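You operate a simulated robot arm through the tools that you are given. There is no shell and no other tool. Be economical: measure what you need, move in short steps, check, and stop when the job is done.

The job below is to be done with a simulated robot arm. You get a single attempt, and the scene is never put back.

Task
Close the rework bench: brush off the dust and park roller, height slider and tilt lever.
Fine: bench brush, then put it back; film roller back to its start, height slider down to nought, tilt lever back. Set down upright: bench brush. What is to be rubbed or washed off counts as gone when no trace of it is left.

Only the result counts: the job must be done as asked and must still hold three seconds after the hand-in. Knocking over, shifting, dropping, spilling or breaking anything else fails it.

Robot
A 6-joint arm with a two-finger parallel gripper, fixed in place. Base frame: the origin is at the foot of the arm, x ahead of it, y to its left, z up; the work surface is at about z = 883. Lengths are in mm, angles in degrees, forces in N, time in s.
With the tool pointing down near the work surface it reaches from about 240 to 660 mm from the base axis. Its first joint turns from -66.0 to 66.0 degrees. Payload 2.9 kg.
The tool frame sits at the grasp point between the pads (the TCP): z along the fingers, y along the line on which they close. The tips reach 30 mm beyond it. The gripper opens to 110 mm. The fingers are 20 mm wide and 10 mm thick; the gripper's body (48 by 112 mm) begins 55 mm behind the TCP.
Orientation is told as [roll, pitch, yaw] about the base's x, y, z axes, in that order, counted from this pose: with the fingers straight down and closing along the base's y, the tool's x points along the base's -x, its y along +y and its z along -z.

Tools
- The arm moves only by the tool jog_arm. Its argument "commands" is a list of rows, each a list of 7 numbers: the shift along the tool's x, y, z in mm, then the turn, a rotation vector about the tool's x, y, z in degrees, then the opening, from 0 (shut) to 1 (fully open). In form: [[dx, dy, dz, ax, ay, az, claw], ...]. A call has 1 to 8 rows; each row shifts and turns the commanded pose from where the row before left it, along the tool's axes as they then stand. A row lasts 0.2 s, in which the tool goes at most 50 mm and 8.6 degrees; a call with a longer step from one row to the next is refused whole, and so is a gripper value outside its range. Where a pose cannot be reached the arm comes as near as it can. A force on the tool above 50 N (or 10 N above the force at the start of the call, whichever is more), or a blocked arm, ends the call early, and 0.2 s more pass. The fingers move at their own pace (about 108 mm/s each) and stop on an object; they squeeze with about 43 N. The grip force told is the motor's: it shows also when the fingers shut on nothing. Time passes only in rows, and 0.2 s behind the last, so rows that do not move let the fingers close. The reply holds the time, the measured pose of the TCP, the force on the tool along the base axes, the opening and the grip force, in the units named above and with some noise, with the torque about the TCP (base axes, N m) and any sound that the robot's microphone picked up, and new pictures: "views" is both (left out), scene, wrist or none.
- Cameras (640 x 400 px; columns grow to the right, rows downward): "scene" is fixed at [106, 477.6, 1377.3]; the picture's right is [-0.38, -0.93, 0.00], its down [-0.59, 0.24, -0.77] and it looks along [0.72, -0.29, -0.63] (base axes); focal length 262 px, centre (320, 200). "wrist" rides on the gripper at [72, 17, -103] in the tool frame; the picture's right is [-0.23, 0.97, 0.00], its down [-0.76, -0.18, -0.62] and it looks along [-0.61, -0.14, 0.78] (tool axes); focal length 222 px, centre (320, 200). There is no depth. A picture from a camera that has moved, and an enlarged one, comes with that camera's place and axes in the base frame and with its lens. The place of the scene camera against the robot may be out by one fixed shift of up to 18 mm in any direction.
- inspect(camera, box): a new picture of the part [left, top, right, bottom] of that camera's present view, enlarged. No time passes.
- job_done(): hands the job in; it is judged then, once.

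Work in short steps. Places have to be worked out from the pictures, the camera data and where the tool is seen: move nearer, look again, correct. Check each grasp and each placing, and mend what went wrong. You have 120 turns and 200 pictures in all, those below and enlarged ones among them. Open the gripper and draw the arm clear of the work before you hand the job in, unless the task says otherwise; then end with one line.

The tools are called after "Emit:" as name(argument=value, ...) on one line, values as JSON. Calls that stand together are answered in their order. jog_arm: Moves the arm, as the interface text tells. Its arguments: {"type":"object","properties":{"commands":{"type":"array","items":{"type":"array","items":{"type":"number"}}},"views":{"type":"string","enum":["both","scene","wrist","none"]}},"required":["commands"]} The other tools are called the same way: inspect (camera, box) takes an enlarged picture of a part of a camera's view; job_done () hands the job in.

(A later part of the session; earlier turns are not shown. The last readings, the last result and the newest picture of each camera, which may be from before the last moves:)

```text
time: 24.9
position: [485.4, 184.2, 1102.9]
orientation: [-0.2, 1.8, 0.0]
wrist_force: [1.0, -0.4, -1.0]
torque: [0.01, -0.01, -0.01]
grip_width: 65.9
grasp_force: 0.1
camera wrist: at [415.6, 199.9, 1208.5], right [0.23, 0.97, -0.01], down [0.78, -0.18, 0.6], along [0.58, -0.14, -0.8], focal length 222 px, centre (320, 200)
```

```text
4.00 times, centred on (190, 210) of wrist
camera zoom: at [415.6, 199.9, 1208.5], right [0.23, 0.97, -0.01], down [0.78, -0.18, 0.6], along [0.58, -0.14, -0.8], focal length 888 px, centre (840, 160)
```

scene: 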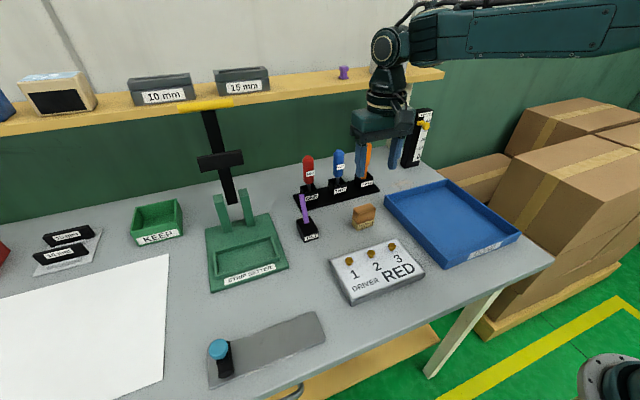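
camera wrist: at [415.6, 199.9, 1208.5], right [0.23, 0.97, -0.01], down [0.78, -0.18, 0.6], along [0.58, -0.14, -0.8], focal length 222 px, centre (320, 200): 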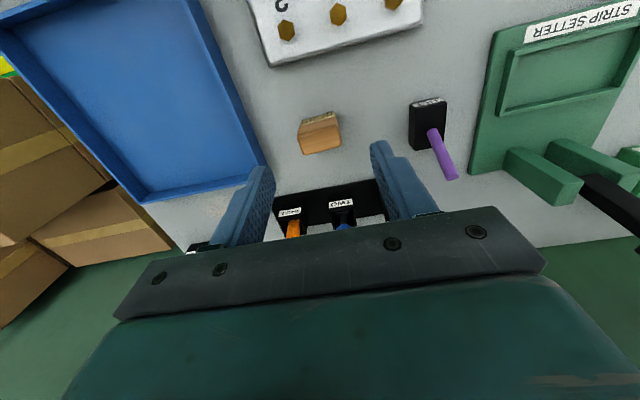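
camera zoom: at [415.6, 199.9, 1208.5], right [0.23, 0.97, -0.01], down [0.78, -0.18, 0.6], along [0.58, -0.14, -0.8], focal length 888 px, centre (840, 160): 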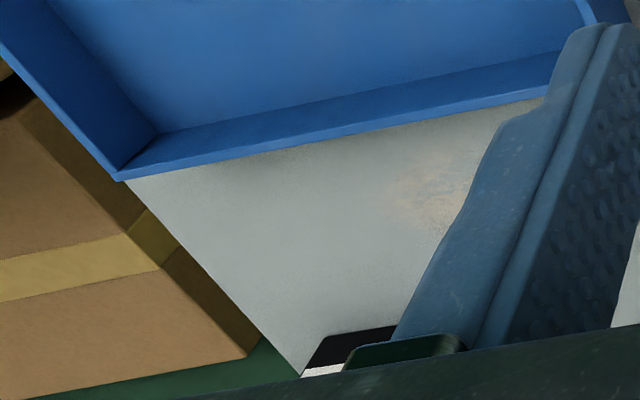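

Brush: x 505–533, y ≈147–197, top z≈948, bristles below ~905, axis-aligned. I'll level the tool and hover above it, then check alignment before descending.

Emit:
jog_arm(commands=[[-17, -6, 20, 0, -1.8, 0, 0.7], [-17, -6, 40, 0, 0, 0, 0.7], [0, 0, 30, 0, 0, 0, 0.7]], views="both")

Emit:
inspect(camera="wrist", box=[220, 100, 440, 240])

Emit:
inspect(camera="scene", box=[320, 150, 420, 250])

```text
time: 25.8
position: [520.2, 173.3, 1010.6]
orientation: [-0.2, 0.0, -0.1]
wrist_force: [0.4, 0.2, 0.3]
torque: [-0.03, 0.0, -0.02]
grip_width: 77.0
grasp_force: 0.0
camera wrist: at [446.8, 189.2, 1114.0], right [0.23, 0.97, 0.0], down [0.76, -0.18, 0.62], along [0.61, -0.14, -0.78], focal length 222 px, centre (320, 200)
```

scene: 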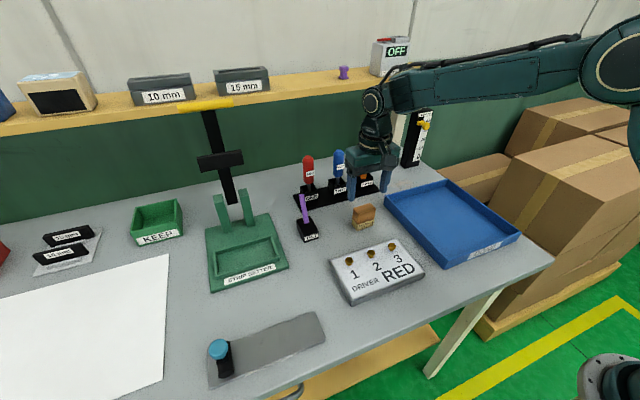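
wrist: 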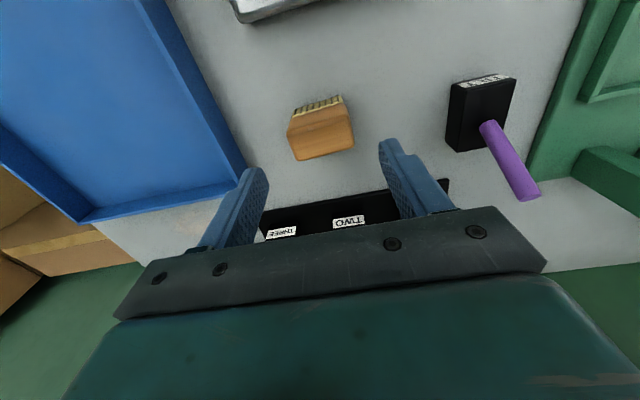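

```text
2.86 times, centred on (330, 170) of wrist
camera zoom: at [446.8, 189.2, 1114.0], right [0.23, 0.97, 0.0], down [0.76, -0.18, 0.62], along [0.61, -0.14, -0.78], focal length 635 px, centre (291, 286)
```

zoom: 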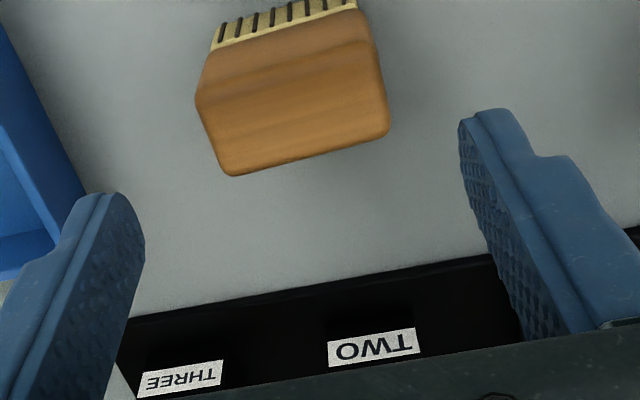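

```text
4.00 times, centred on (370, 200) of scene
camera zoom: at [106.1, 477.6, 1377.2], right [-0.38, -0.93, 0.0], down [-0.59, 0.24, -0.77], along [0.72, -0.29, -0.63], focal length 1049 px, centre (120, 200)
```

zoom: 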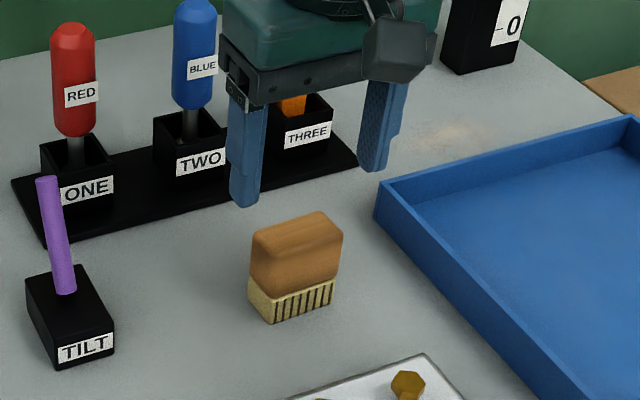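

Alignment is good: brush top centre ≈(518,175). Descend to z 940 and close.

Emit:
jog_arm(commands=[[2, 1.5, 25, 0, 0, 0, 0.7], [0, 0, 25, 0, 0, 0, 0.7], [0, 0, 20, 0, 0, 0, 0.7], [0, 0, 0, 0, 0, 0, 0.3], [0, 0, 0, 0, 0, 0, 0.3]], views="wrist")

Emit:
inspect(camera="scene", box=[320, 150, 420, 250])

```text
time: 26.9
position: [518.3, 175.7, 939.8]
orientation: [-0.3, -0.1, -0.1]
wrist_force: [1.0, 1.1, 0.2]
torque: [0.0, -0.01, -0.02]
grip_width: 53.0
grasp_force: 42.7
camera wrist: at [444.8, 191.4, 1044.3], right [0.23, 0.97, 0.0], down [0.76, -0.18, 0.62], along [0.61, -0.14, -0.78], focal length 222 px, centre (320, 200)
```

wrist: 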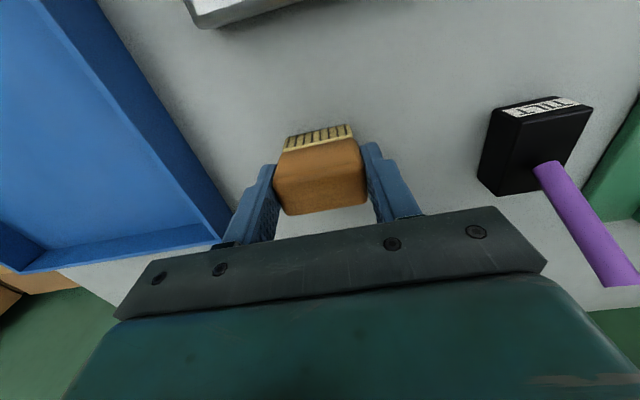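

```text
4.00 times, centred on (370, 200) of scene
camera zoom: at [106.0, 477.6, 1377.3], right [-0.38, -0.93, 0.0], down [-0.59, 0.24, -0.77], along [0.72, -0.29, -0.63], focal length 1049 px, centre (120, 200)
```

zoom: 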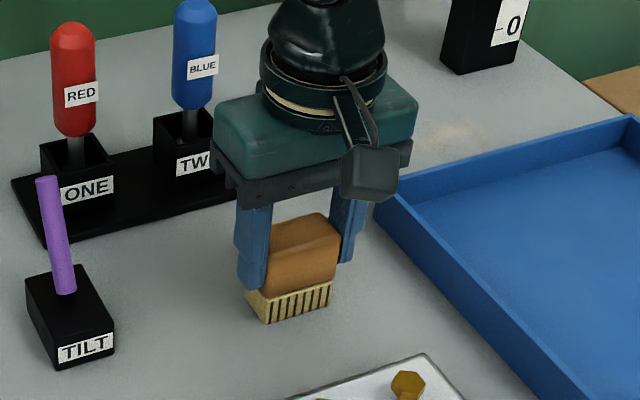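

Brush gripped at (518.3,175.7,939.8) – the return pose. Lift and carry over the tray side to above the dust.

Emit:
jog_arm(commands=[[0, 0, -40, 0, 0, 0, 0.3], [0, 0, -40, 0, 0, 0, 0.3], [0, -43, 0, 0, 0, 0, 0.3], [0, -43, 0, 0, 0, 0, 0.3], [0, -43, 0, 0, 0, 0, 0.3], [0, -43, 0, 0, 0, 0, 0.3], [0, -43, 0, 0, 0, 0, 0.3]], views="both")

Emit:
inspect(camera="wrist", box=[230, 140, 450, 260])

Emit:
inspect(camera="scene", box=[370, 110, 470, 210])

```text
time: 28.6
position: [516.7, -44.8, 1021.3]
orientation: [-0.3, 0.0, 0.1]
wrist_force: [-0.5, -0.6, -0.5]
torque: [-0.01, -0.02, -0.01]
grip_width: 53.1
grasp_force: 43.0
camera wrist: at [442.9, -28.5, 1123.9], right [0.23, 0.97, 0.0], down [0.76, -0.18, 0.62], along [0.61, -0.14, -0.78], focal length 222 px, centre (320, 200)
```

scene: 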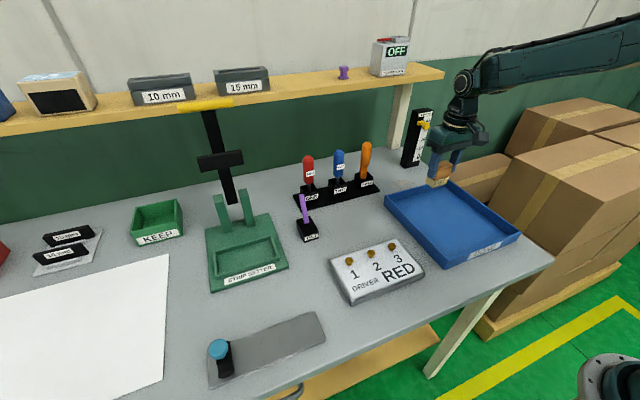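
wrist: 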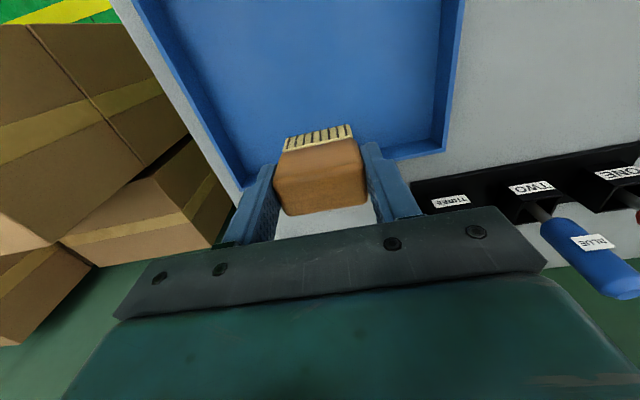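

```text
2.91 times, centred on (340, 200) of wrist
camera zoom: at [442.9, -28.5, 1123.9], right [0.23, 0.97, 0.0], down [0.76, -0.18, 0.62], along [0.61, -0.14, -0.78], focal length 646 px, centre (262, 200)
```

zoom: 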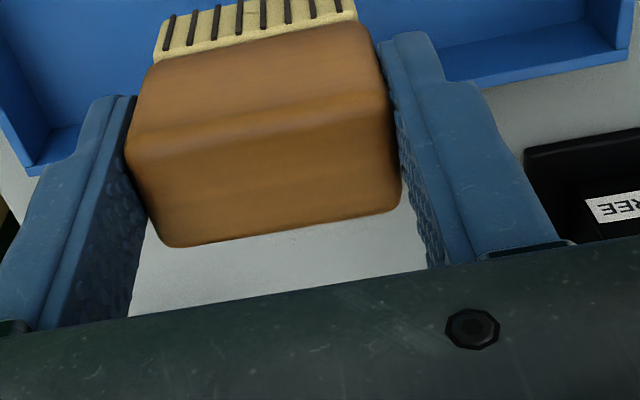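

```text
4.00 times, centred on (420, 160) of scene
camera zoom: at [106.0, 477.6, 1377.3], right [-0.38, -0.93, 0.0], down [-0.59, 0.24, -0.77], along [0.72, -0.29, -0.63], focal length 1049 px, centre (-80, 360)
```

zoom: 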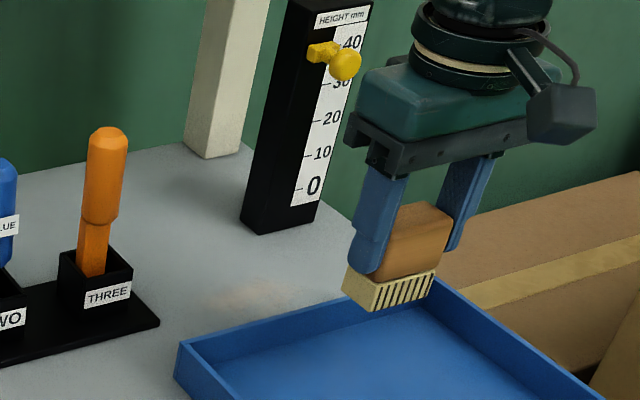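

Dust patch ≈ centre (628,-43), radius ~30; tray wall ends at x≈589. Move above x≈617 and descend till light contact.

Emit:
jog_arm(commands=[[-40, 0, 0, 0, 0, 0, 0.3], [-40, 0, 0, 0, 0, 0, 0.3], [-21, 0, 0, 0, 0, 0, 0.3], [0, 0, 40, 0, 0, 0, 0.3], [0, 0, 30, 0, 0, 0, 0.3], [0, 0, 8, 0, 0, 0, 0.3]], views="both")

Emit:
inspect(camera="scene", box=[370, 110, 470, 210])

```text
time: 29.9
position: [619.1, -42.5, 942.5]
orientation: [-0.3, -0.1, -0.1]
wrist_force: [-0.1, 1.1, -0.5]
torque: [-0.01, 0.0, -0.02]
grip_width: 53.4
grasp_force: 43.1
camera wrist: at [544.6, -26.8, 1046.4], right [0.23, 0.97, 0.0], down [0.76, -0.18, 0.62], along [0.61, -0.14, -0.78], focal length 222 px, centre (320, 200)
```

scene: 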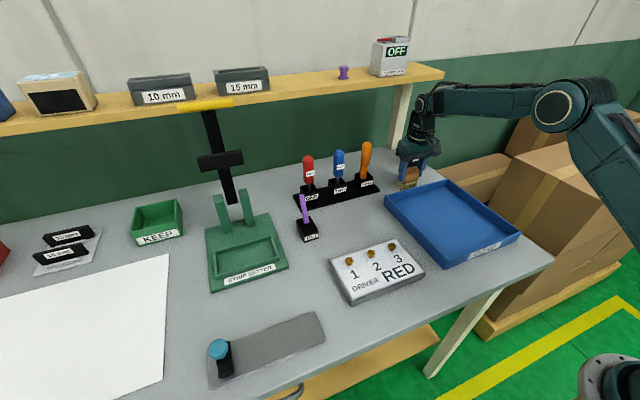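
wrist: 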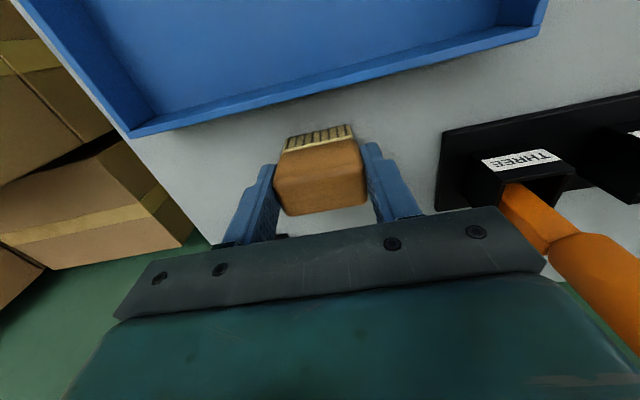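

```text
4.00 times, centred on (420, 160) of scene
camera zoom: at [106.1, 477.6, 1377.3], right [-0.38, -0.93, 0.0], down [-0.59, 0.24, -0.77], along [0.72, -0.29, -0.63], focal length 1049 px, centre (-80, 360)
```

zoom: 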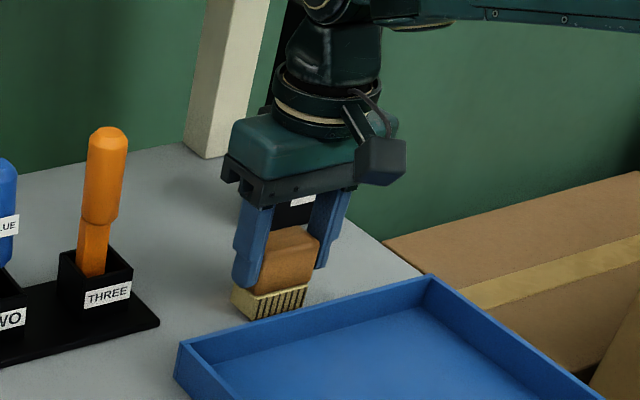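

Just above the table. Touch down lightly and stroke along y.

Emit:
jog_arm(commands=[[0, 0, 2.5, 0, 0, 0, 0.3], [0, 0, 1.5, 0, 0, 0, 0.3], [0, -20, 0, 0, 0, 0, 0.3], [0, -20, 0, 0, 0, 0, 0.3], [0, 20, 0, 0, 0, 0, 0.3], [0, 20, 0, 0, 0, 0, 0.3], [0, 20, 0, 0, 0, 0, 0.3], [0, 15, 0, 0, 0, 0, 0.3]], views="wrist")

Emit:
inspect(camera="scene", box=[370, 110, 470, 210])

```text
time: 31.8
position: [620.5, -6.2, 940.6]
orientation: [-0.1, -0.2, -0.1]
wrist_force: [1.1, -5.8, 20.1]
torque: [-0.01, -0.04, 0.01]
grip_width: 53.3
grasp_force: 42.9
camera wrist: at [545.5, 9.8, 1043.8], right [0.23, 0.97, 0.0], down [0.76, -0.18, 0.63], along [0.61, -0.15, -0.78], focal length 222 px, centre (320, 200)
```

wrist: 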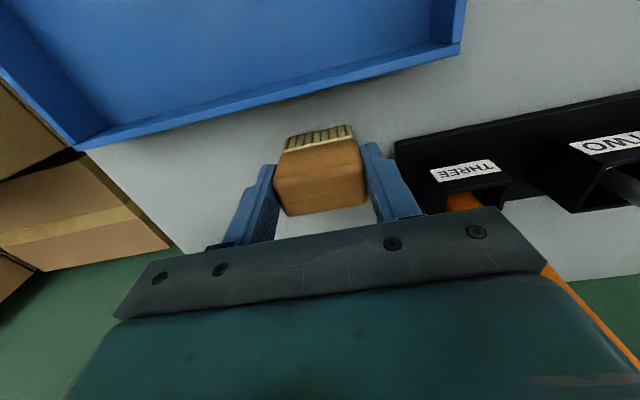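

```text
4.00 times, centred on (420, 160) of scene
camera zoom: at [105.7, 477.4, 1377.3], right [-0.38, -0.93, 0.0], down [-0.59, 0.24, -0.77], along [0.72, -0.29, -0.63], focal length 1049 px, centre (-80, 360)
```

zoom: 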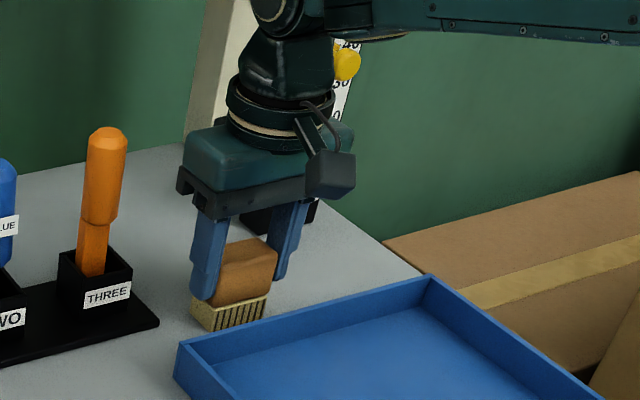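

20 N contact, working. Continue with strokes further back (x≈632, then 644), staying away from the orange driver.

Emit:
jog_arm(commands=[[0, -15, 0, 0, 0, 0, 0.3], [-12, -5, 0, 0, 0, 0, 0.3], [0, -20, 0, 0, 0, 0, 0.3], [0, -20, 0, 0, 0, 0, 0.3], [0, -20, 0, 0, 0, 0, 0.3], [-11, 0, 0, 0, 0, 0, 0.3], [0, 20, 0, 0, 0, 0, 0.3], [0, 20, 0, 0, 0, 0, 0.3]], views="none")

Emit:
jog_arm(commands=[[0, 20, 0, 0, 0, 0, 0.3], [0, -20, 0, 0, 0, 0, 0.3], [0, -20, -20, 0, 0, 0, 0.3], [25, 0, -40, 0, 0, 0, 0.3], [45, 0, -20, 0, 0, 0, 0.3], [45, 0, 0, 0, 0, 0, 0.3], [20, -30, 0, 0, 0, 0, 0.3]], views="both")

Emit:
inspect(camera="scene", box=[370, 130, 450, 200])

```text
time: 33.5
position: [641.3, -48.0, 940.1]
orientation: [-0.3, -0.2, -0.1]
wrist_force: [0.4, -6.0, 19.9]
torque: [-0.23, 0.05, 0.04]
grip_width: 53.3
grasp_force: 42.0
```

```text
time: 35.1
position: [503.6, -96.6, 1021.1]
orientation: [-0.2, -0.1, -0.1]
wrist_force: [0.0, -0.2, 0.0]
torque: [0.03, 0.0, -0.02]
grip_width: 53.3
grasp_force: 43.0
camera wrist: at [429.8, -80.6, 1124.2], right [0.23, 0.97, 0.0], down [0.76, -0.18, 0.62], along [0.61, -0.14, -0.78], focal length 222 px, centre (320, 200)
```

scene: 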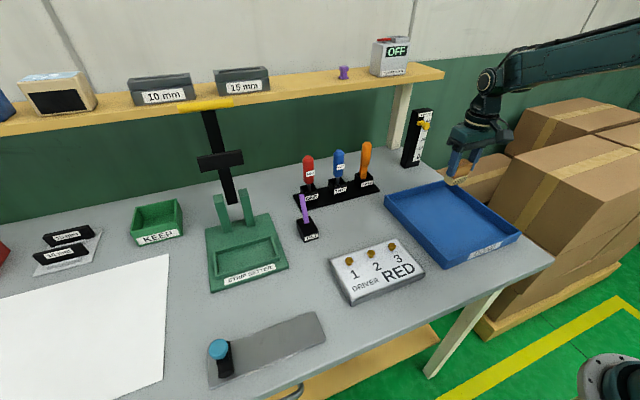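
wrist: 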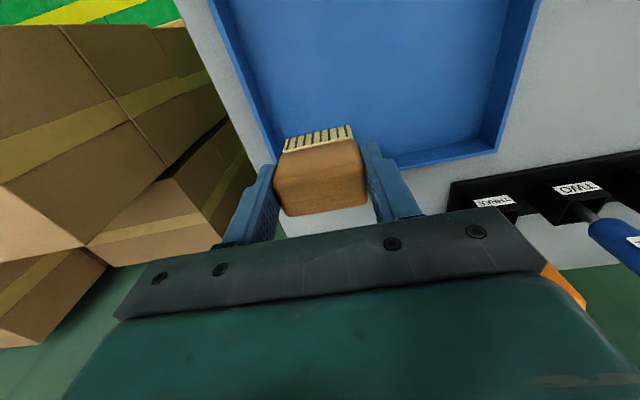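

```text
5.71 times, centred on (410, 165) of scene
camera zoom: at [106.0, 477.6, 1377.3], right [-0.38, -0.93, 0.0], down [-0.59, 0.24, -0.77], along [0.72, -0.29, -0.63], focal length 1498 px, centre (-194, 400)
```

zoom: 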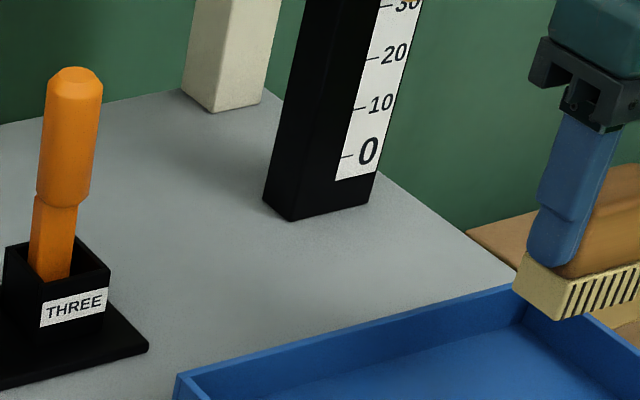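

The patch is gone in the scene view. Return the brush to its spot: back over (518.3,175.7).

Emit:
jog_arm(commands=[[-2.5, 45.4, 0, 0, 0, 0, 0.3], [-2.5, 45.4, 0, 0, 0, 0, 0.3], [-2.5, 45.4, 0, 0, 0, 0, 0.3], [-2.5, 45.4, 0, 0, 0, 0, 0.3], [-2.5, 45.4, 0, 0, 0, 0, 0.3], [-2.2, 45.3, 0, 0, 0, 0, 0.3], [0, 0, 40, 0, 0, 0, 0.3], [0, 0, 20, 0, 0, 0, 0.3]], views="wrist")

Emit:
inspect(camera="scene", box=[320, 150, 420, 250])

```text
time: 37.0
position: [522.4, 176.4, 960.9]
orientation: [-0.2, 0.0, 0.0]
wrist_force: [-0.2, 0.5, -0.7]
torque: [-0.01, 0.01, -0.01]
grip_width: 53.2
grasp_force: 43.2
camera wrist: at [448.0, 192.1, 1063.7], right [0.23, 0.97, 0.0], down [0.76, -0.18, 0.62], along [0.61, -0.14, -0.78], focal length 222 px, centre (320, 200)
```

wrist: 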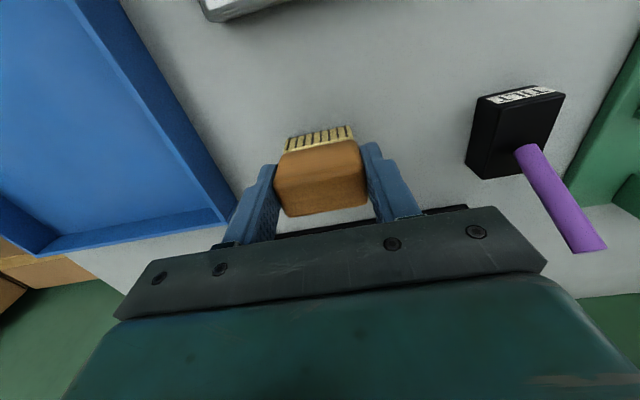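

```text
4.00 times, centred on (370, 200) of scene
camera zoom: at [106.0, 477.6, 1377.2], right [-0.38, -0.93, 0.0], down [-0.59, 0.24, -0.77], along [0.72, -0.29, -0.63], focal length 1049 px, centre (120, 200)
```

zoom: 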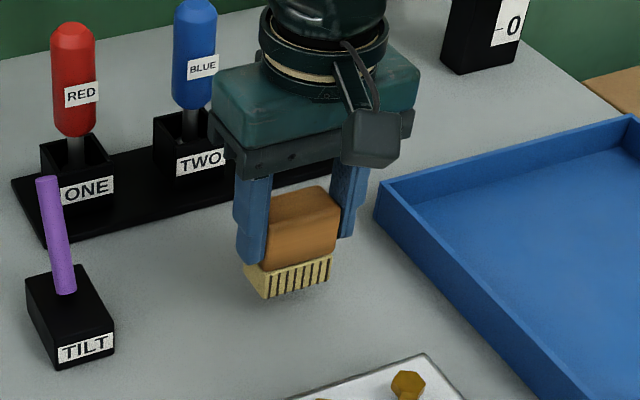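

Correct x by −4 mm, lower to contact, then open.

Emit:
jog_arm(commands=[[4, -0.7, 10, 0, 0, 0, 0.3], [0, 0, 7, 0, 0, 0, 0.3], [0, 0, 2.5, 0, 0, 0, 0.3], [0, 0, 1, 0, 0, 0, 0.3]], views="none")

```text
time: 38.0
position: [516.7, 175.5, 940.2]
orientation: [-0.1, -0.2, 0.0]
wrist_force: [-5.0, -0.7, 15.6]
torque: [0.09, 0.3, 0.06]
grip_width: 53.3
grasp_force: 42.9
```

Bristles are on the table. Ease off slightly, open and rise.

Emit:
jog_arm(commands=[[0, 0, -1, 0, 0, 0, 0.3], [0, 0, 0, 0, 0, 0, 0.65], [0, 0, 0, 0, 0, 0, 0.65], [0, 0, -30, 0, 0, 0, 0.65], [0, 0, -40, 0, 0, 0, 0.65], [0, 0, -40, 0, 0, 0, 0.65]], views="wrist")

Emit:
inspect(camera="scene", box=[340, 195, 390, 240])

```text
time: 39.4
position: [517.7, 176.3, 1049.9]
orientation: [-0.2, 0.0, -0.1]
wrist_force: [-0.3, -0.5, -1.0]
torque: [-0.01, 0.04, -0.01]
grip_width: 71.4
grasp_force: 0.0
camera wrist: at [443.4, 192.8, 1152.6], right [0.23, 0.97, 0.0], down [0.76, -0.18, 0.62], along [0.61, -0.14, -0.78], focal length 222 px, centre (320, 200)
```

wrist: 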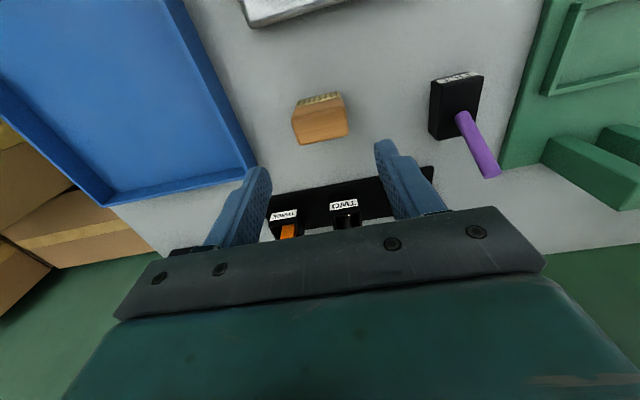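

```text
8.89 times, centred on (365, 218) of scene
camera zoom: at [106.0, 477.6, 1377.3], right [-0.38, -0.93, 0.0], down [-0.59, 0.24, -0.77], along [0.72, -0.29, -0.63], focal length 2330 px, centre (-80, 44)
```

zoom: 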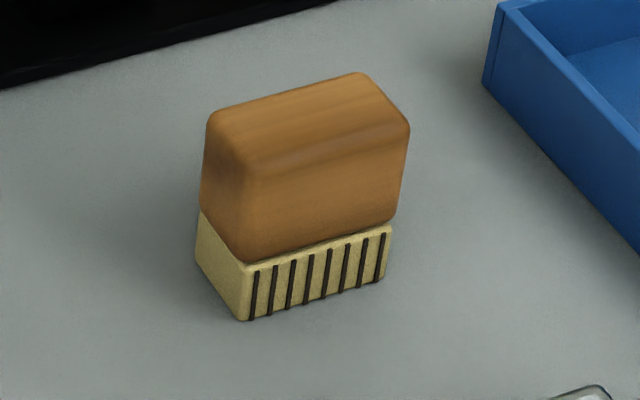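

Brush stands upright within ~2 mm of its spot. Now the slider: knob ball estimated at (681,-120,1048), zero tick at z≈923. Move to y −115 and tilt the tool forward 30° for a look (also at the dust spot).

Emit:
jog_arm(commands=[[0, 0, -40, 0, 0, 0, 0.65], [0, -42, 0, 0, 0, 0, 0.65], [0, -42, 0, 0, 0, 0, 0.65], [0, -42, 0, 0, 0, 0, 0.65], [0, -42, 0, 0, 0, 0, 0.65], [0, -42, 0, 0, 0, 0, 0.65], [0, -42, 0, 0, 0, 0, 0.65], [0, -40, 0, 0, 0, 0, 0.65]], views="wrist")

Emit:
jog_arm(commands=[[0, 0, 0, 0, -7.5, 0, 0.65], [0, 0, 0, 0, -7.5, 0, 0.65], [0, 0, 0, 0, -7.5, 0, 0.65], [0, 0, 0, 0, -7.5, 0, 0.65]], views="both")

Emit:
inspect(camera="wrist", box=[240, 60, 460, 220])

```text
time: 41.1
position: [517.5, -117.6, 1093.3]
orientation: [-0.2, 0.1, 0.0]
wrist_force: [-0.1, 0.9, 0.4]
torque: [0.02, 0.0, -0.01]
grip_width: 71.7
grasp_force: 0.1
camera wrist: at [443.9, -99.9, 1196.1], right [0.23, 0.97, 0.0], down [0.76, -0.18, 0.62], along [0.61, -0.14, -0.78], focal length 222 px, centre (320, 200)
```

wrist: 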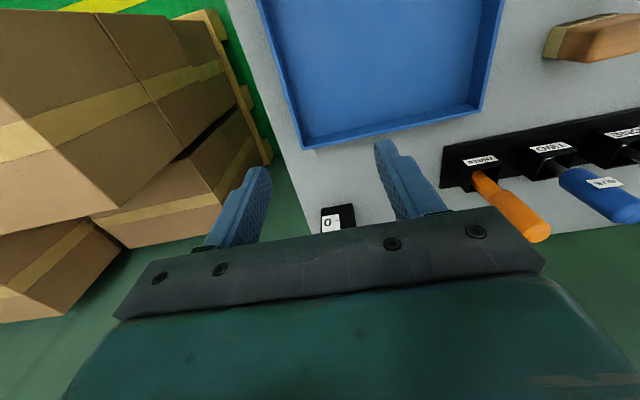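

```text
time: 42.1
position: [517.1, -116.6, 1090.7]
orientation: [-0.2, -30.2, -0.1]
wrist_force: [-0.8, -0.8, 0.1]
torque: [0.03, 0.01, 0.01]
grip_width: 71.6
grasp_force: 0.0
camera wrist: at [401.3, -99.9, 1144.2], right [0.2, 0.97, 0.11], down [0.34, -0.18, 0.92], along [0.92, -0.14, -0.37], focal length 222 px, centre (320, 200)
```

scene: 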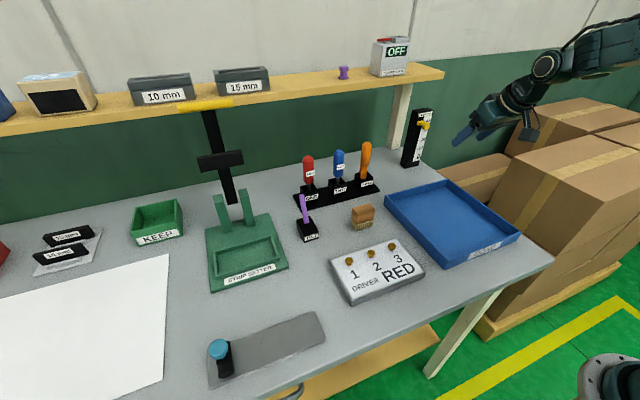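
wrist: 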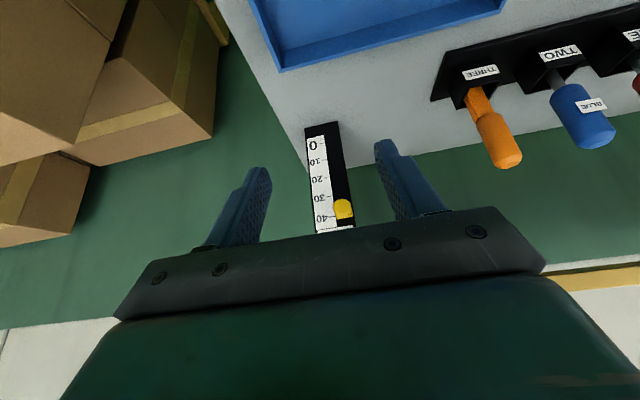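

```text
2.50 times, centred on (350, 140) of wrist
camera zoom: at [401.3, -99.9, 1144.2], right [0.2, 0.97, 0.11], down [0.34, -0.18, 0.92], along [0.92, -0.14, -0.37], focal length 555 px, centre (245, 350)
```

zoom: 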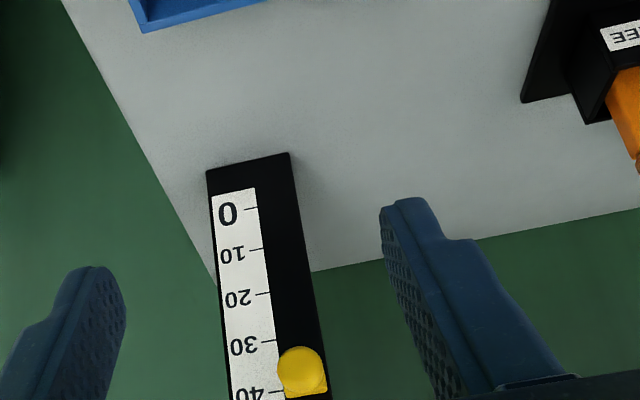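

Dust spot is clean. Knob ball ≈(681,-114,1049), 0 tick z≈920. Approach partway and re-look.

Emit:
jog_arm(commands=[[-25.6, 0.7, 24.4, 0, 0, 0, 0.55], [-25.6, 0.7, 24.4, 0, 0, 0, 0.55], [-25.6, 0.7, 24.4, 0, 0, 0, 0.55]], views="wrist")

Emit:
inspect(camera="wrist", box=[230, 100, 430, 240])

Emit:
inspect(camera="scene", box=[380, 80, 480, 180])

```text
time: 43.0
position: [621.0, -112.9, 1065.9]
orientation: [-0.1, -30.1, 0.1]
wrist_force: [0.8, 0.3, -0.6]
torque: [-0.01, 0.01, -0.01]
grip_width: 60.5
grasp_force: 0.1
camera wrist: at [505.2, -96.8, 1119.6], right [0.2, 0.97, 0.11], down [0.35, -0.18, 0.92], along [0.92, -0.14, -0.37], focal length 222 px, centre (320, 200)
```

wrist: 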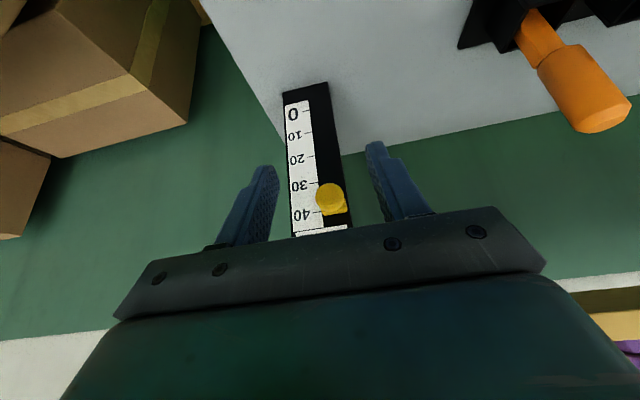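

```text
2.86 times, centred on (330, 170) of wrist
camera zoom: at [505.2, -96.8, 1119.6], right [0.2, 0.97, 0.11], down [0.35, -0.18, 0.92], along [0.92, -0.14, -0.37], focal length 635 px, centre (291, 286)
```

zoom: 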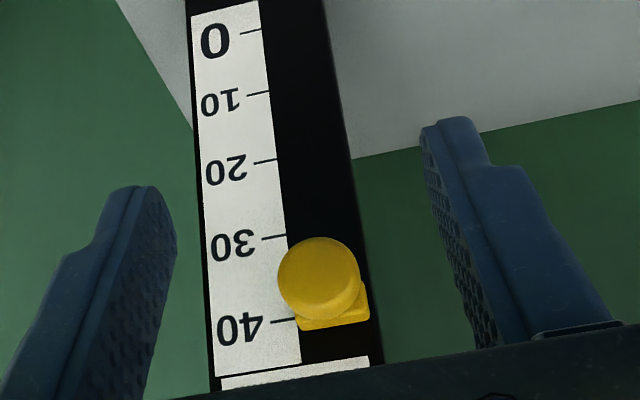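

```text
4.00 times, centred on (430, 130) of scene
camera zoom: at [106.0, 477.6, 1377.2], right [-0.38, -0.93, 0.0], down [-0.59, 0.24, -0.77], along [0.72, -0.29, -0.63], focal length 1049 px, centre (-120, 480)
```

zoom: 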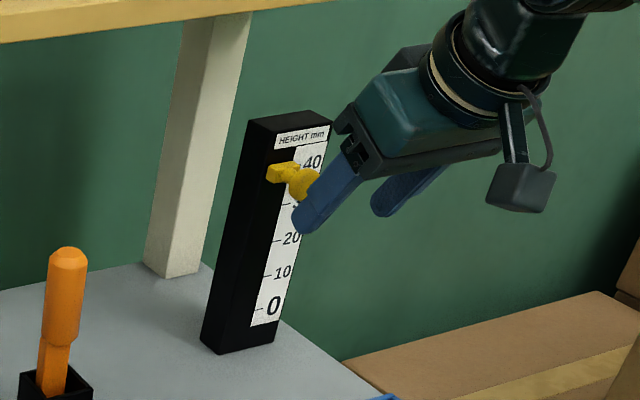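

Ball refined to ≈(672,-113,1051). Move in to straddle it and look before closing.

Emit:
jog_arm(commands=[[-18, -0.3, 15.6, 0, 0, 0, 0.5], [-18.2, -0.3, 15.7, 0, 0, 0, 0.5]], views="wrist")

Emit:
inspect(camera="wrist", box=[230, 100, 430, 240])

Emit:
inspect(camera="scene", box=[380, 90, 450, 160])

```text
time: 43.5
position: [667.4, -113.1, 1059.1]
orientation: [-0.2, -30.1, 0.0]
wrist_force: [0.7, 0.5, 0.6]
torque: [-0.02, -0.01, -0.01]
grip_width: 55.2
grasp_force: 0.0
camera wrist: at [553.0, -98.0, 1112.5], right [0.2, 0.97, 0.11], down [0.35, -0.18, 0.92], along [0.92, -0.14, -0.37], focal length 222 px, centre (320, 200)
```

wrist: 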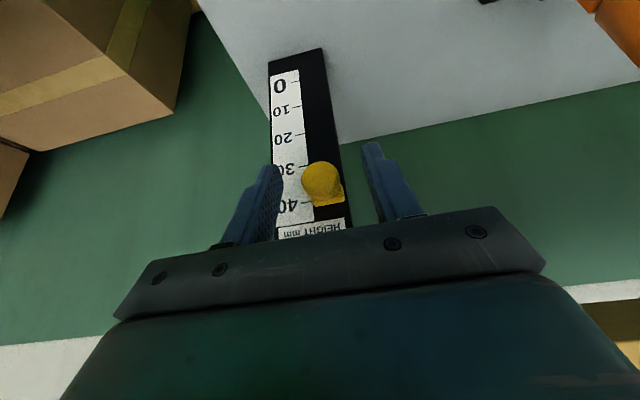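

```text
2.86 times, centred on (330, 170) of wrist
camera zoom: at [553.0, -98.0, 1112.5], right [0.2, 0.97, 0.11], down [0.35, -0.18, 0.92], along [0.92, -0.14, -0.37], focal length 635 px, centre (291, 286)
```

zoom: 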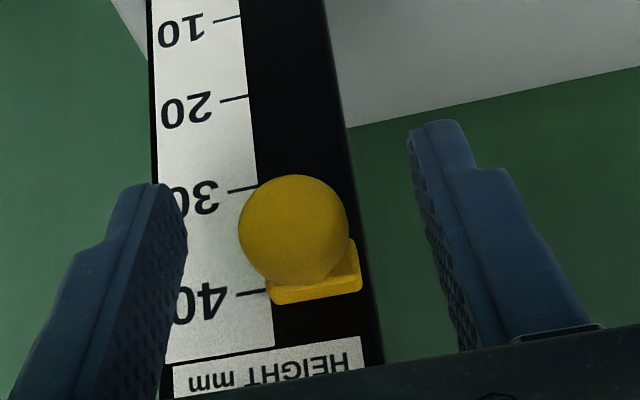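

```text
5.71 times, centred on (415, 125) of scene
camera zoom: at [106.0, 477.6, 1377.2], right [-0.38, -0.93, 0.0], down [-0.59, 0.24, -0.77], along [0.72, -0.29, -0.63], focal length 1498 px, centre (-223, 629)
```

zoom: 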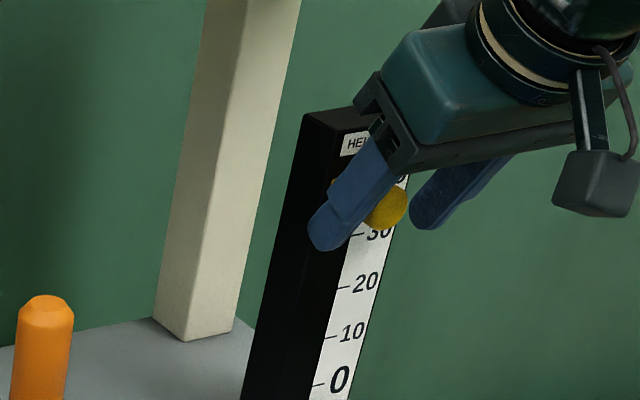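

The ball sits about 12 mm beyond the TCP along the fingers, centred. Advance 4 mm and close.

Emit:
jog_arm(commands=[[-1, 0, 4, 0, 0, 0, 0.5], [0, 0, 0, 0, 0, 0, 0.1], [0, 0, 0, 0, 0, 0, 0.1]], views="wrist")

Emit:
inspect(camera="wrist", box=[230, 100, 430, 240])

```text
time: 44.4
position: [671.7, -114.2, 1055.4]
orientation: [-0.2, -30.1, 0.0]
wrist_force: [2.1, -1.5, -0.3]
torque: [-0.01, 0.04, -0.02]
grip_width: 22.2
grasp_force: 44.9
camera wrist: at [555.4, -98.2, 1108.9], right [0.2, 0.97, 0.11], down [0.35, -0.18, 0.92], along [0.92, -0.14, -0.37], focal length 222 px, centre (320, 200)
```

wrist: 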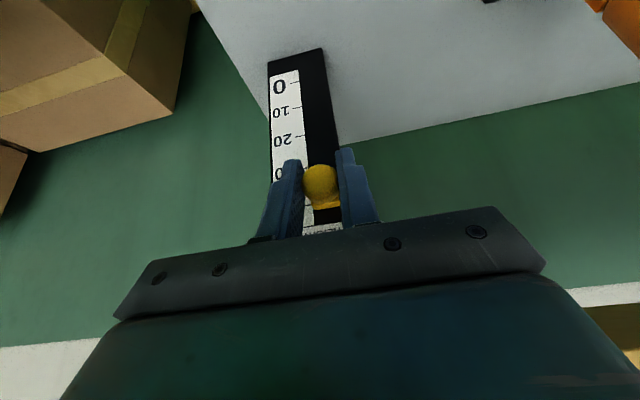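

```text
2.86 times, centred on (330, 170) of wrist
camera zoom: at [555.4, -98.2, 1108.9], right [0.2, 0.97, 0.11], down [0.35, -0.18, 0.92], along [0.92, -0.14, -0.37], focal length 635 px, centre (291, 286)
```

zoom: 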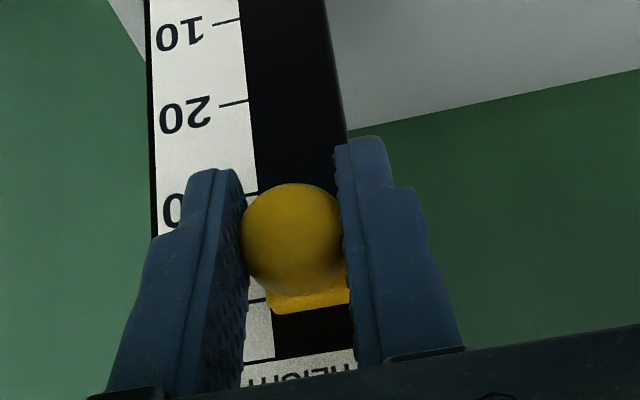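

Ball held. Pull straight down (base −z) in 12 mm steps.

Emit:
jog_arm(commands=[[6, 0, 10.4, 0, 0, 0, 0.1], [6, 0, 10.4, 0, 0, 0, 0.1], [6, 0, 10.4, 0, 0, 0, 0.1], [6, 0, 10.4, 0, 0, 0, 0.1]], views="wrist")

```text
time: 45.4
position: [671.3, -114.2, 1006.5]
orientation: [-0.1, -30.0, 0.1]
wrist_force: [3.5, 4.1, 0.7]
torque: [0.06, 0.09, 0.05]
grip_width: 21.9
grasp_force: 45.3
camera wrist: at [555.3, -98.4, 1058.7], right [0.2, 0.97, 0.11], down [0.35, -0.18, 0.92], along [0.92, -0.14, -0.37], focal length 222 px, centre (320, 200)
```

wrist: 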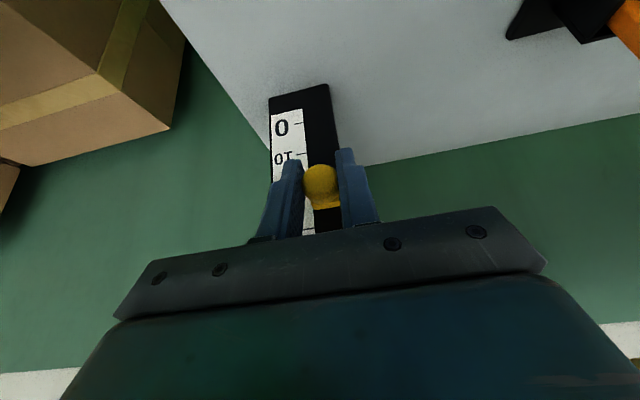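

It slides freely. Continue down.

Emit:
jog_arm(commands=[[6, 0, 10.4, 0, 0, 0, 0.1], [6, 0, 10.4, 0, 0, 0, 0.1], [6, 0, 10.4, 0, 0, 0, 0.1], [6, 0, 10.4, 0, 0, 0, 0.1], [4, 0, 6.9, 0, 0, 0, 0.1]], views="wrist")

Emit:
inspect(camera="scene", box=[370, 100, 470, 200])

```text
time: 46.5
position: [671.5, -113.7, 948.5]
orientation: [-0.2, -30.2, 0.1]
wrist_force: [13.7, 5.9, -0.4]
torque: [0.01, 0.47, 0.05]
grip_width: 22.0
grasp_force: 45.3
camera wrist: at [555.0, -98.5, 1002.0], right [0.2, 0.97, 0.11], down [0.34, -0.17, 0.92], along [0.92, -0.14, -0.37], focal length 222 px, centre (320, 200)
```

wrist: 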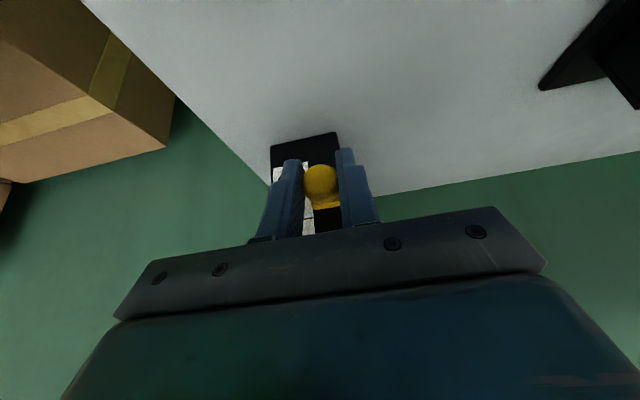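

```text
4.00 times, centred on (420, 150) of scene
camera zoom: at [106.4, 477.8, 1377.2], right [-0.38, -0.93, 0.0], down [-0.59, 0.24, -0.77], along [0.72, -0.29, -0.63], focal length 1049 px, centre (-80, 400)
```

zoom: 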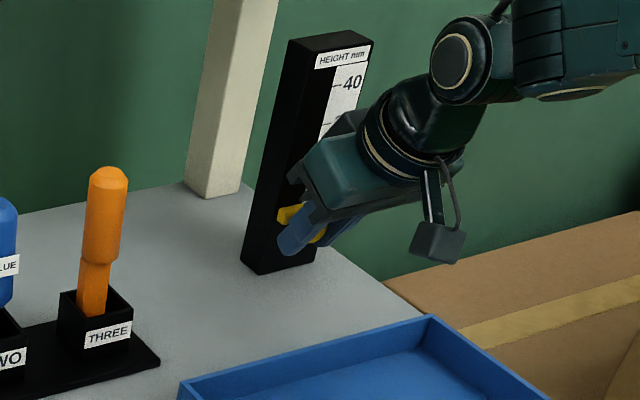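

107 mm down so far; close to zero. Continue in 4 mm steps until the stop.

Emit:
jog_arm(commands=[[2, 0, 3.46, 0, 0, 0, 0.1], [2, 0, 3.46, 0, 0, 0, 0.1], [2, 0, 3.46, 0, 0, 0, 0.1], [2, 0, 3.46, 0, 0, 0, 0.1], [2, 0, 3.46, 0, 0, 0, 0.1]], views="wrist")

Emit:
inspect(camera="wrist", box=[230, 100, 430, 240])

Emit:
inspect(camera="scene", box=[380, 120, 450, 190])

```text
time: 47.8
position: [671.6, -113.6, 928.8]
orientation: [-0.2, -30.1, 0.0]
wrist_force: [15.4, 10.0, -0.8]
torque: [0.08, -0.59, 0.08]
grip_width: 22.1
grasp_force: 45.0
camera wrist: at [555.1, -98.5, 982.2], right [0.2, 0.97, 0.11], down [0.35, -0.17, 0.92], along [0.92, -0.14, -0.37], focal length 222 px, centre (320, 200)
```

wrist: 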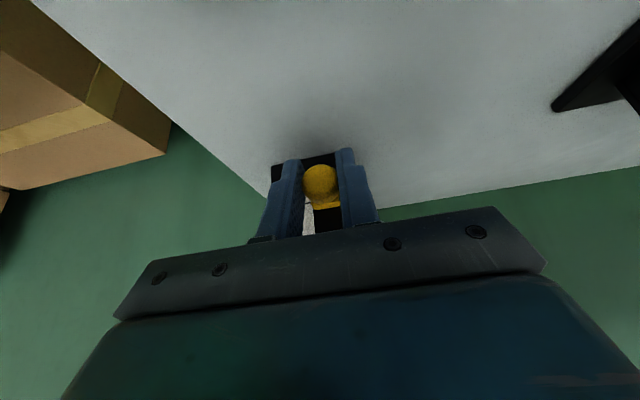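

```text
2.86 times, centred on (330, 170) of wrist
camera zoom: at [555.1, -98.5, 982.2], right [0.2, 0.97, 0.11], down [0.35, -0.17, 0.92], along [0.92, -0.14, -0.37], focal length 635 px, centre (291, 286)
```

zoom: 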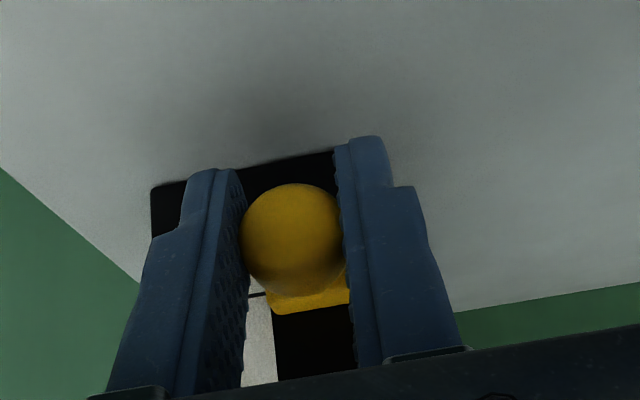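

```text
5.71 times, centred on (415, 155) of scene
camera zoom: at [106.4, 477.9, 1377.1], right [-0.38, -0.93, 0.0], down [-0.59, 0.24, -0.77], along [0.72, -0.29, -0.63], focal length 1498 px, centre (-223, 457)
```

zoom: 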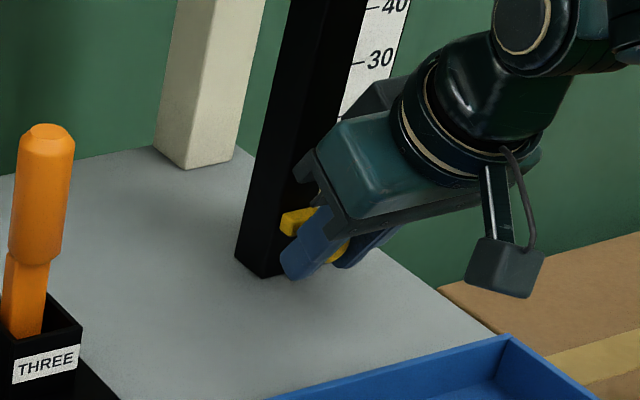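

Nearly at the 0 tick with no stop felt yet. A few more small steps.

Emit:
jog_arm(commands=[[1, 0, 1.73, 0, 0, 0, 0.1], [1, 0, 1.73, 0, 0, 0, 0.1], [1, 0, 1.73, 0, 0, 0, 0.1]], views="none")

Emit:
inspect(camera="wrist", box=[230, 100, 430, 240])

```text
time: 48.5
position: [671.5, -113.5, 925.1]
orientation: [-0.1, -30.3, 0.3]
wrist_force: [3.4, 14.1, 22.3]
torque: [0.12, 0.41, 0.12]
grip_width: 22.1
grasp_force: 45.2
```

```text
2.86 times, centred on (330, 170) of wrist
camera zoom: at [554.7, -98.6, 978.3], right [0.2, 0.97, 0.11], down [0.34, -0.17, 0.92], along [0.92, -0.14, -0.37], focal length 635 px, centre (291, 286)
```

zoom: 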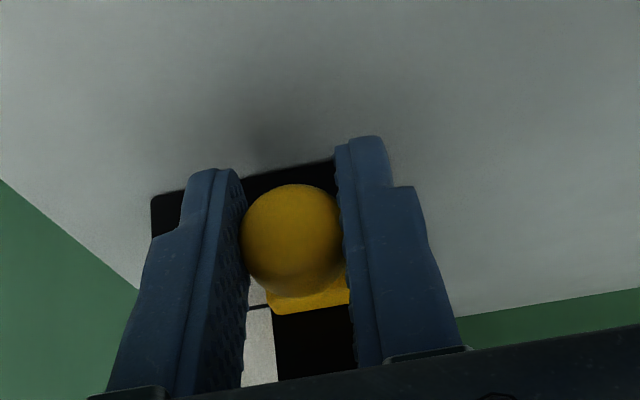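

Vertical force rose to 22 N: at the bottom stop. One more nudge to confirm.

Emit:
jog_arm(commands=[[1, 0, 1.73, 0, 0, 0, 0.1]], views="none")

```text
time: 49.0
position: [670.6, -113.3, 924.6]
orientation: [-0.3, -30.4, 0.2]
wrist_force: [-5.6, 15.2, 28.4]
torque: [0.15, 0.03, 0.18]
grip_width: 22.0
grasp_force: 44.5
```

Firm stop. Open, then withdraw along the finger axis.

Emit:
jog_arm(commands=[[0, 0, 0, 0, 0, 0, 0.5], [0, 0, 0, 0, 0, 0, 0.5], [0, 0, -30, 0, 0, 0, 0.5], [0, 0, -45, 0, 0, 0, 0.5], [0, 0, -45, 0, 0, 0, 0.5], [10, 0, -45, 0, 0, 0, 0.5]], views="both")

Emit:
inspect(camera="scene", box=[370, 100, 450, 180])

Emit:
inspect(camera="wrist", box=[240, 60, 460, 220])

```text
time: 50.4
position: [579.6, -112.4, 1059.4]
orientation: [-0.2, -30.0, 0.1]
wrist_force: [-0.9, 0.7, -0.5]
torque: [0.02, 0.02, 0.01]
grip_width: 55.1
grasp_force: 0.0
camera wrist: at [463.3, -95.7, 1113.3], right [0.2, 0.97, 0.11], down [0.35, -0.18, 0.92], along [0.92, -0.14, -0.37], focal length 222 px, centre (320, 200)
```

scene: 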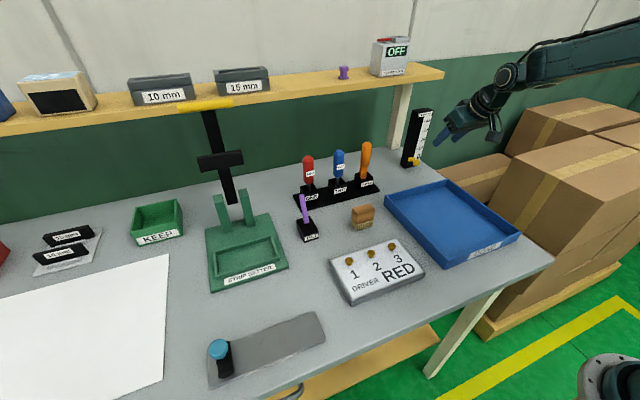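
wrist: 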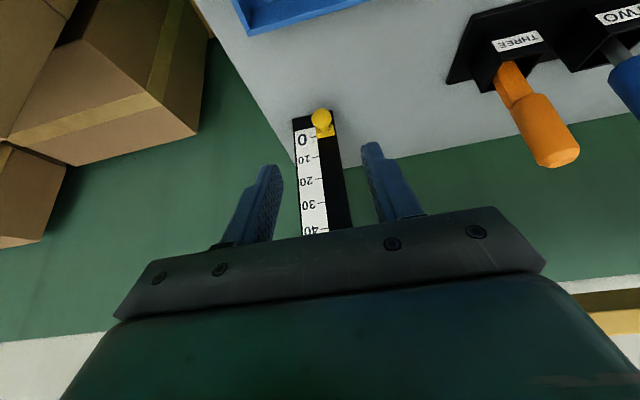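

```text
5.00 times, centred on (410, 140) of scene
camera zoom: at [106.0, 477.6, 1377.3], right [-0.38, -0.93, 0.0], down [-0.59, 0.24, -0.77], along [0.72, -0.29, -0.63], focal length 1311 px, centre (-130, 500)
```

zoom: 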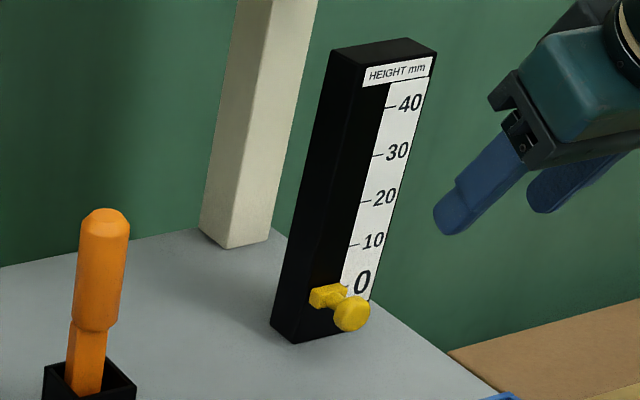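

```text
2.50 times, centred on (350, 140) of wrist
camera zoom: at [463.3, -95.7, 1113.3], right [0.2, 0.97, 0.11], down [0.35, -0.18, 0.92], along [0.92, -0.14, -0.37], focal length 555 px, centre (245, 350)
```

zoom: 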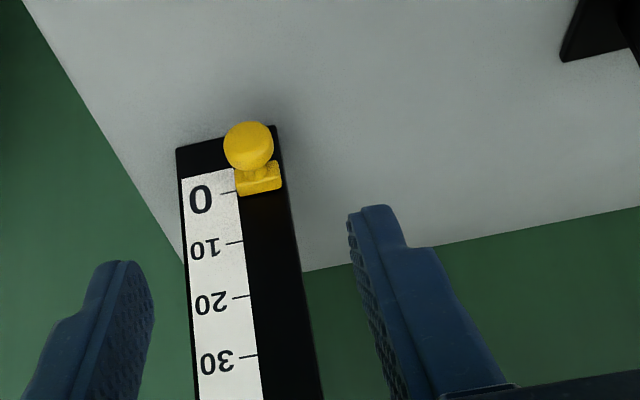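

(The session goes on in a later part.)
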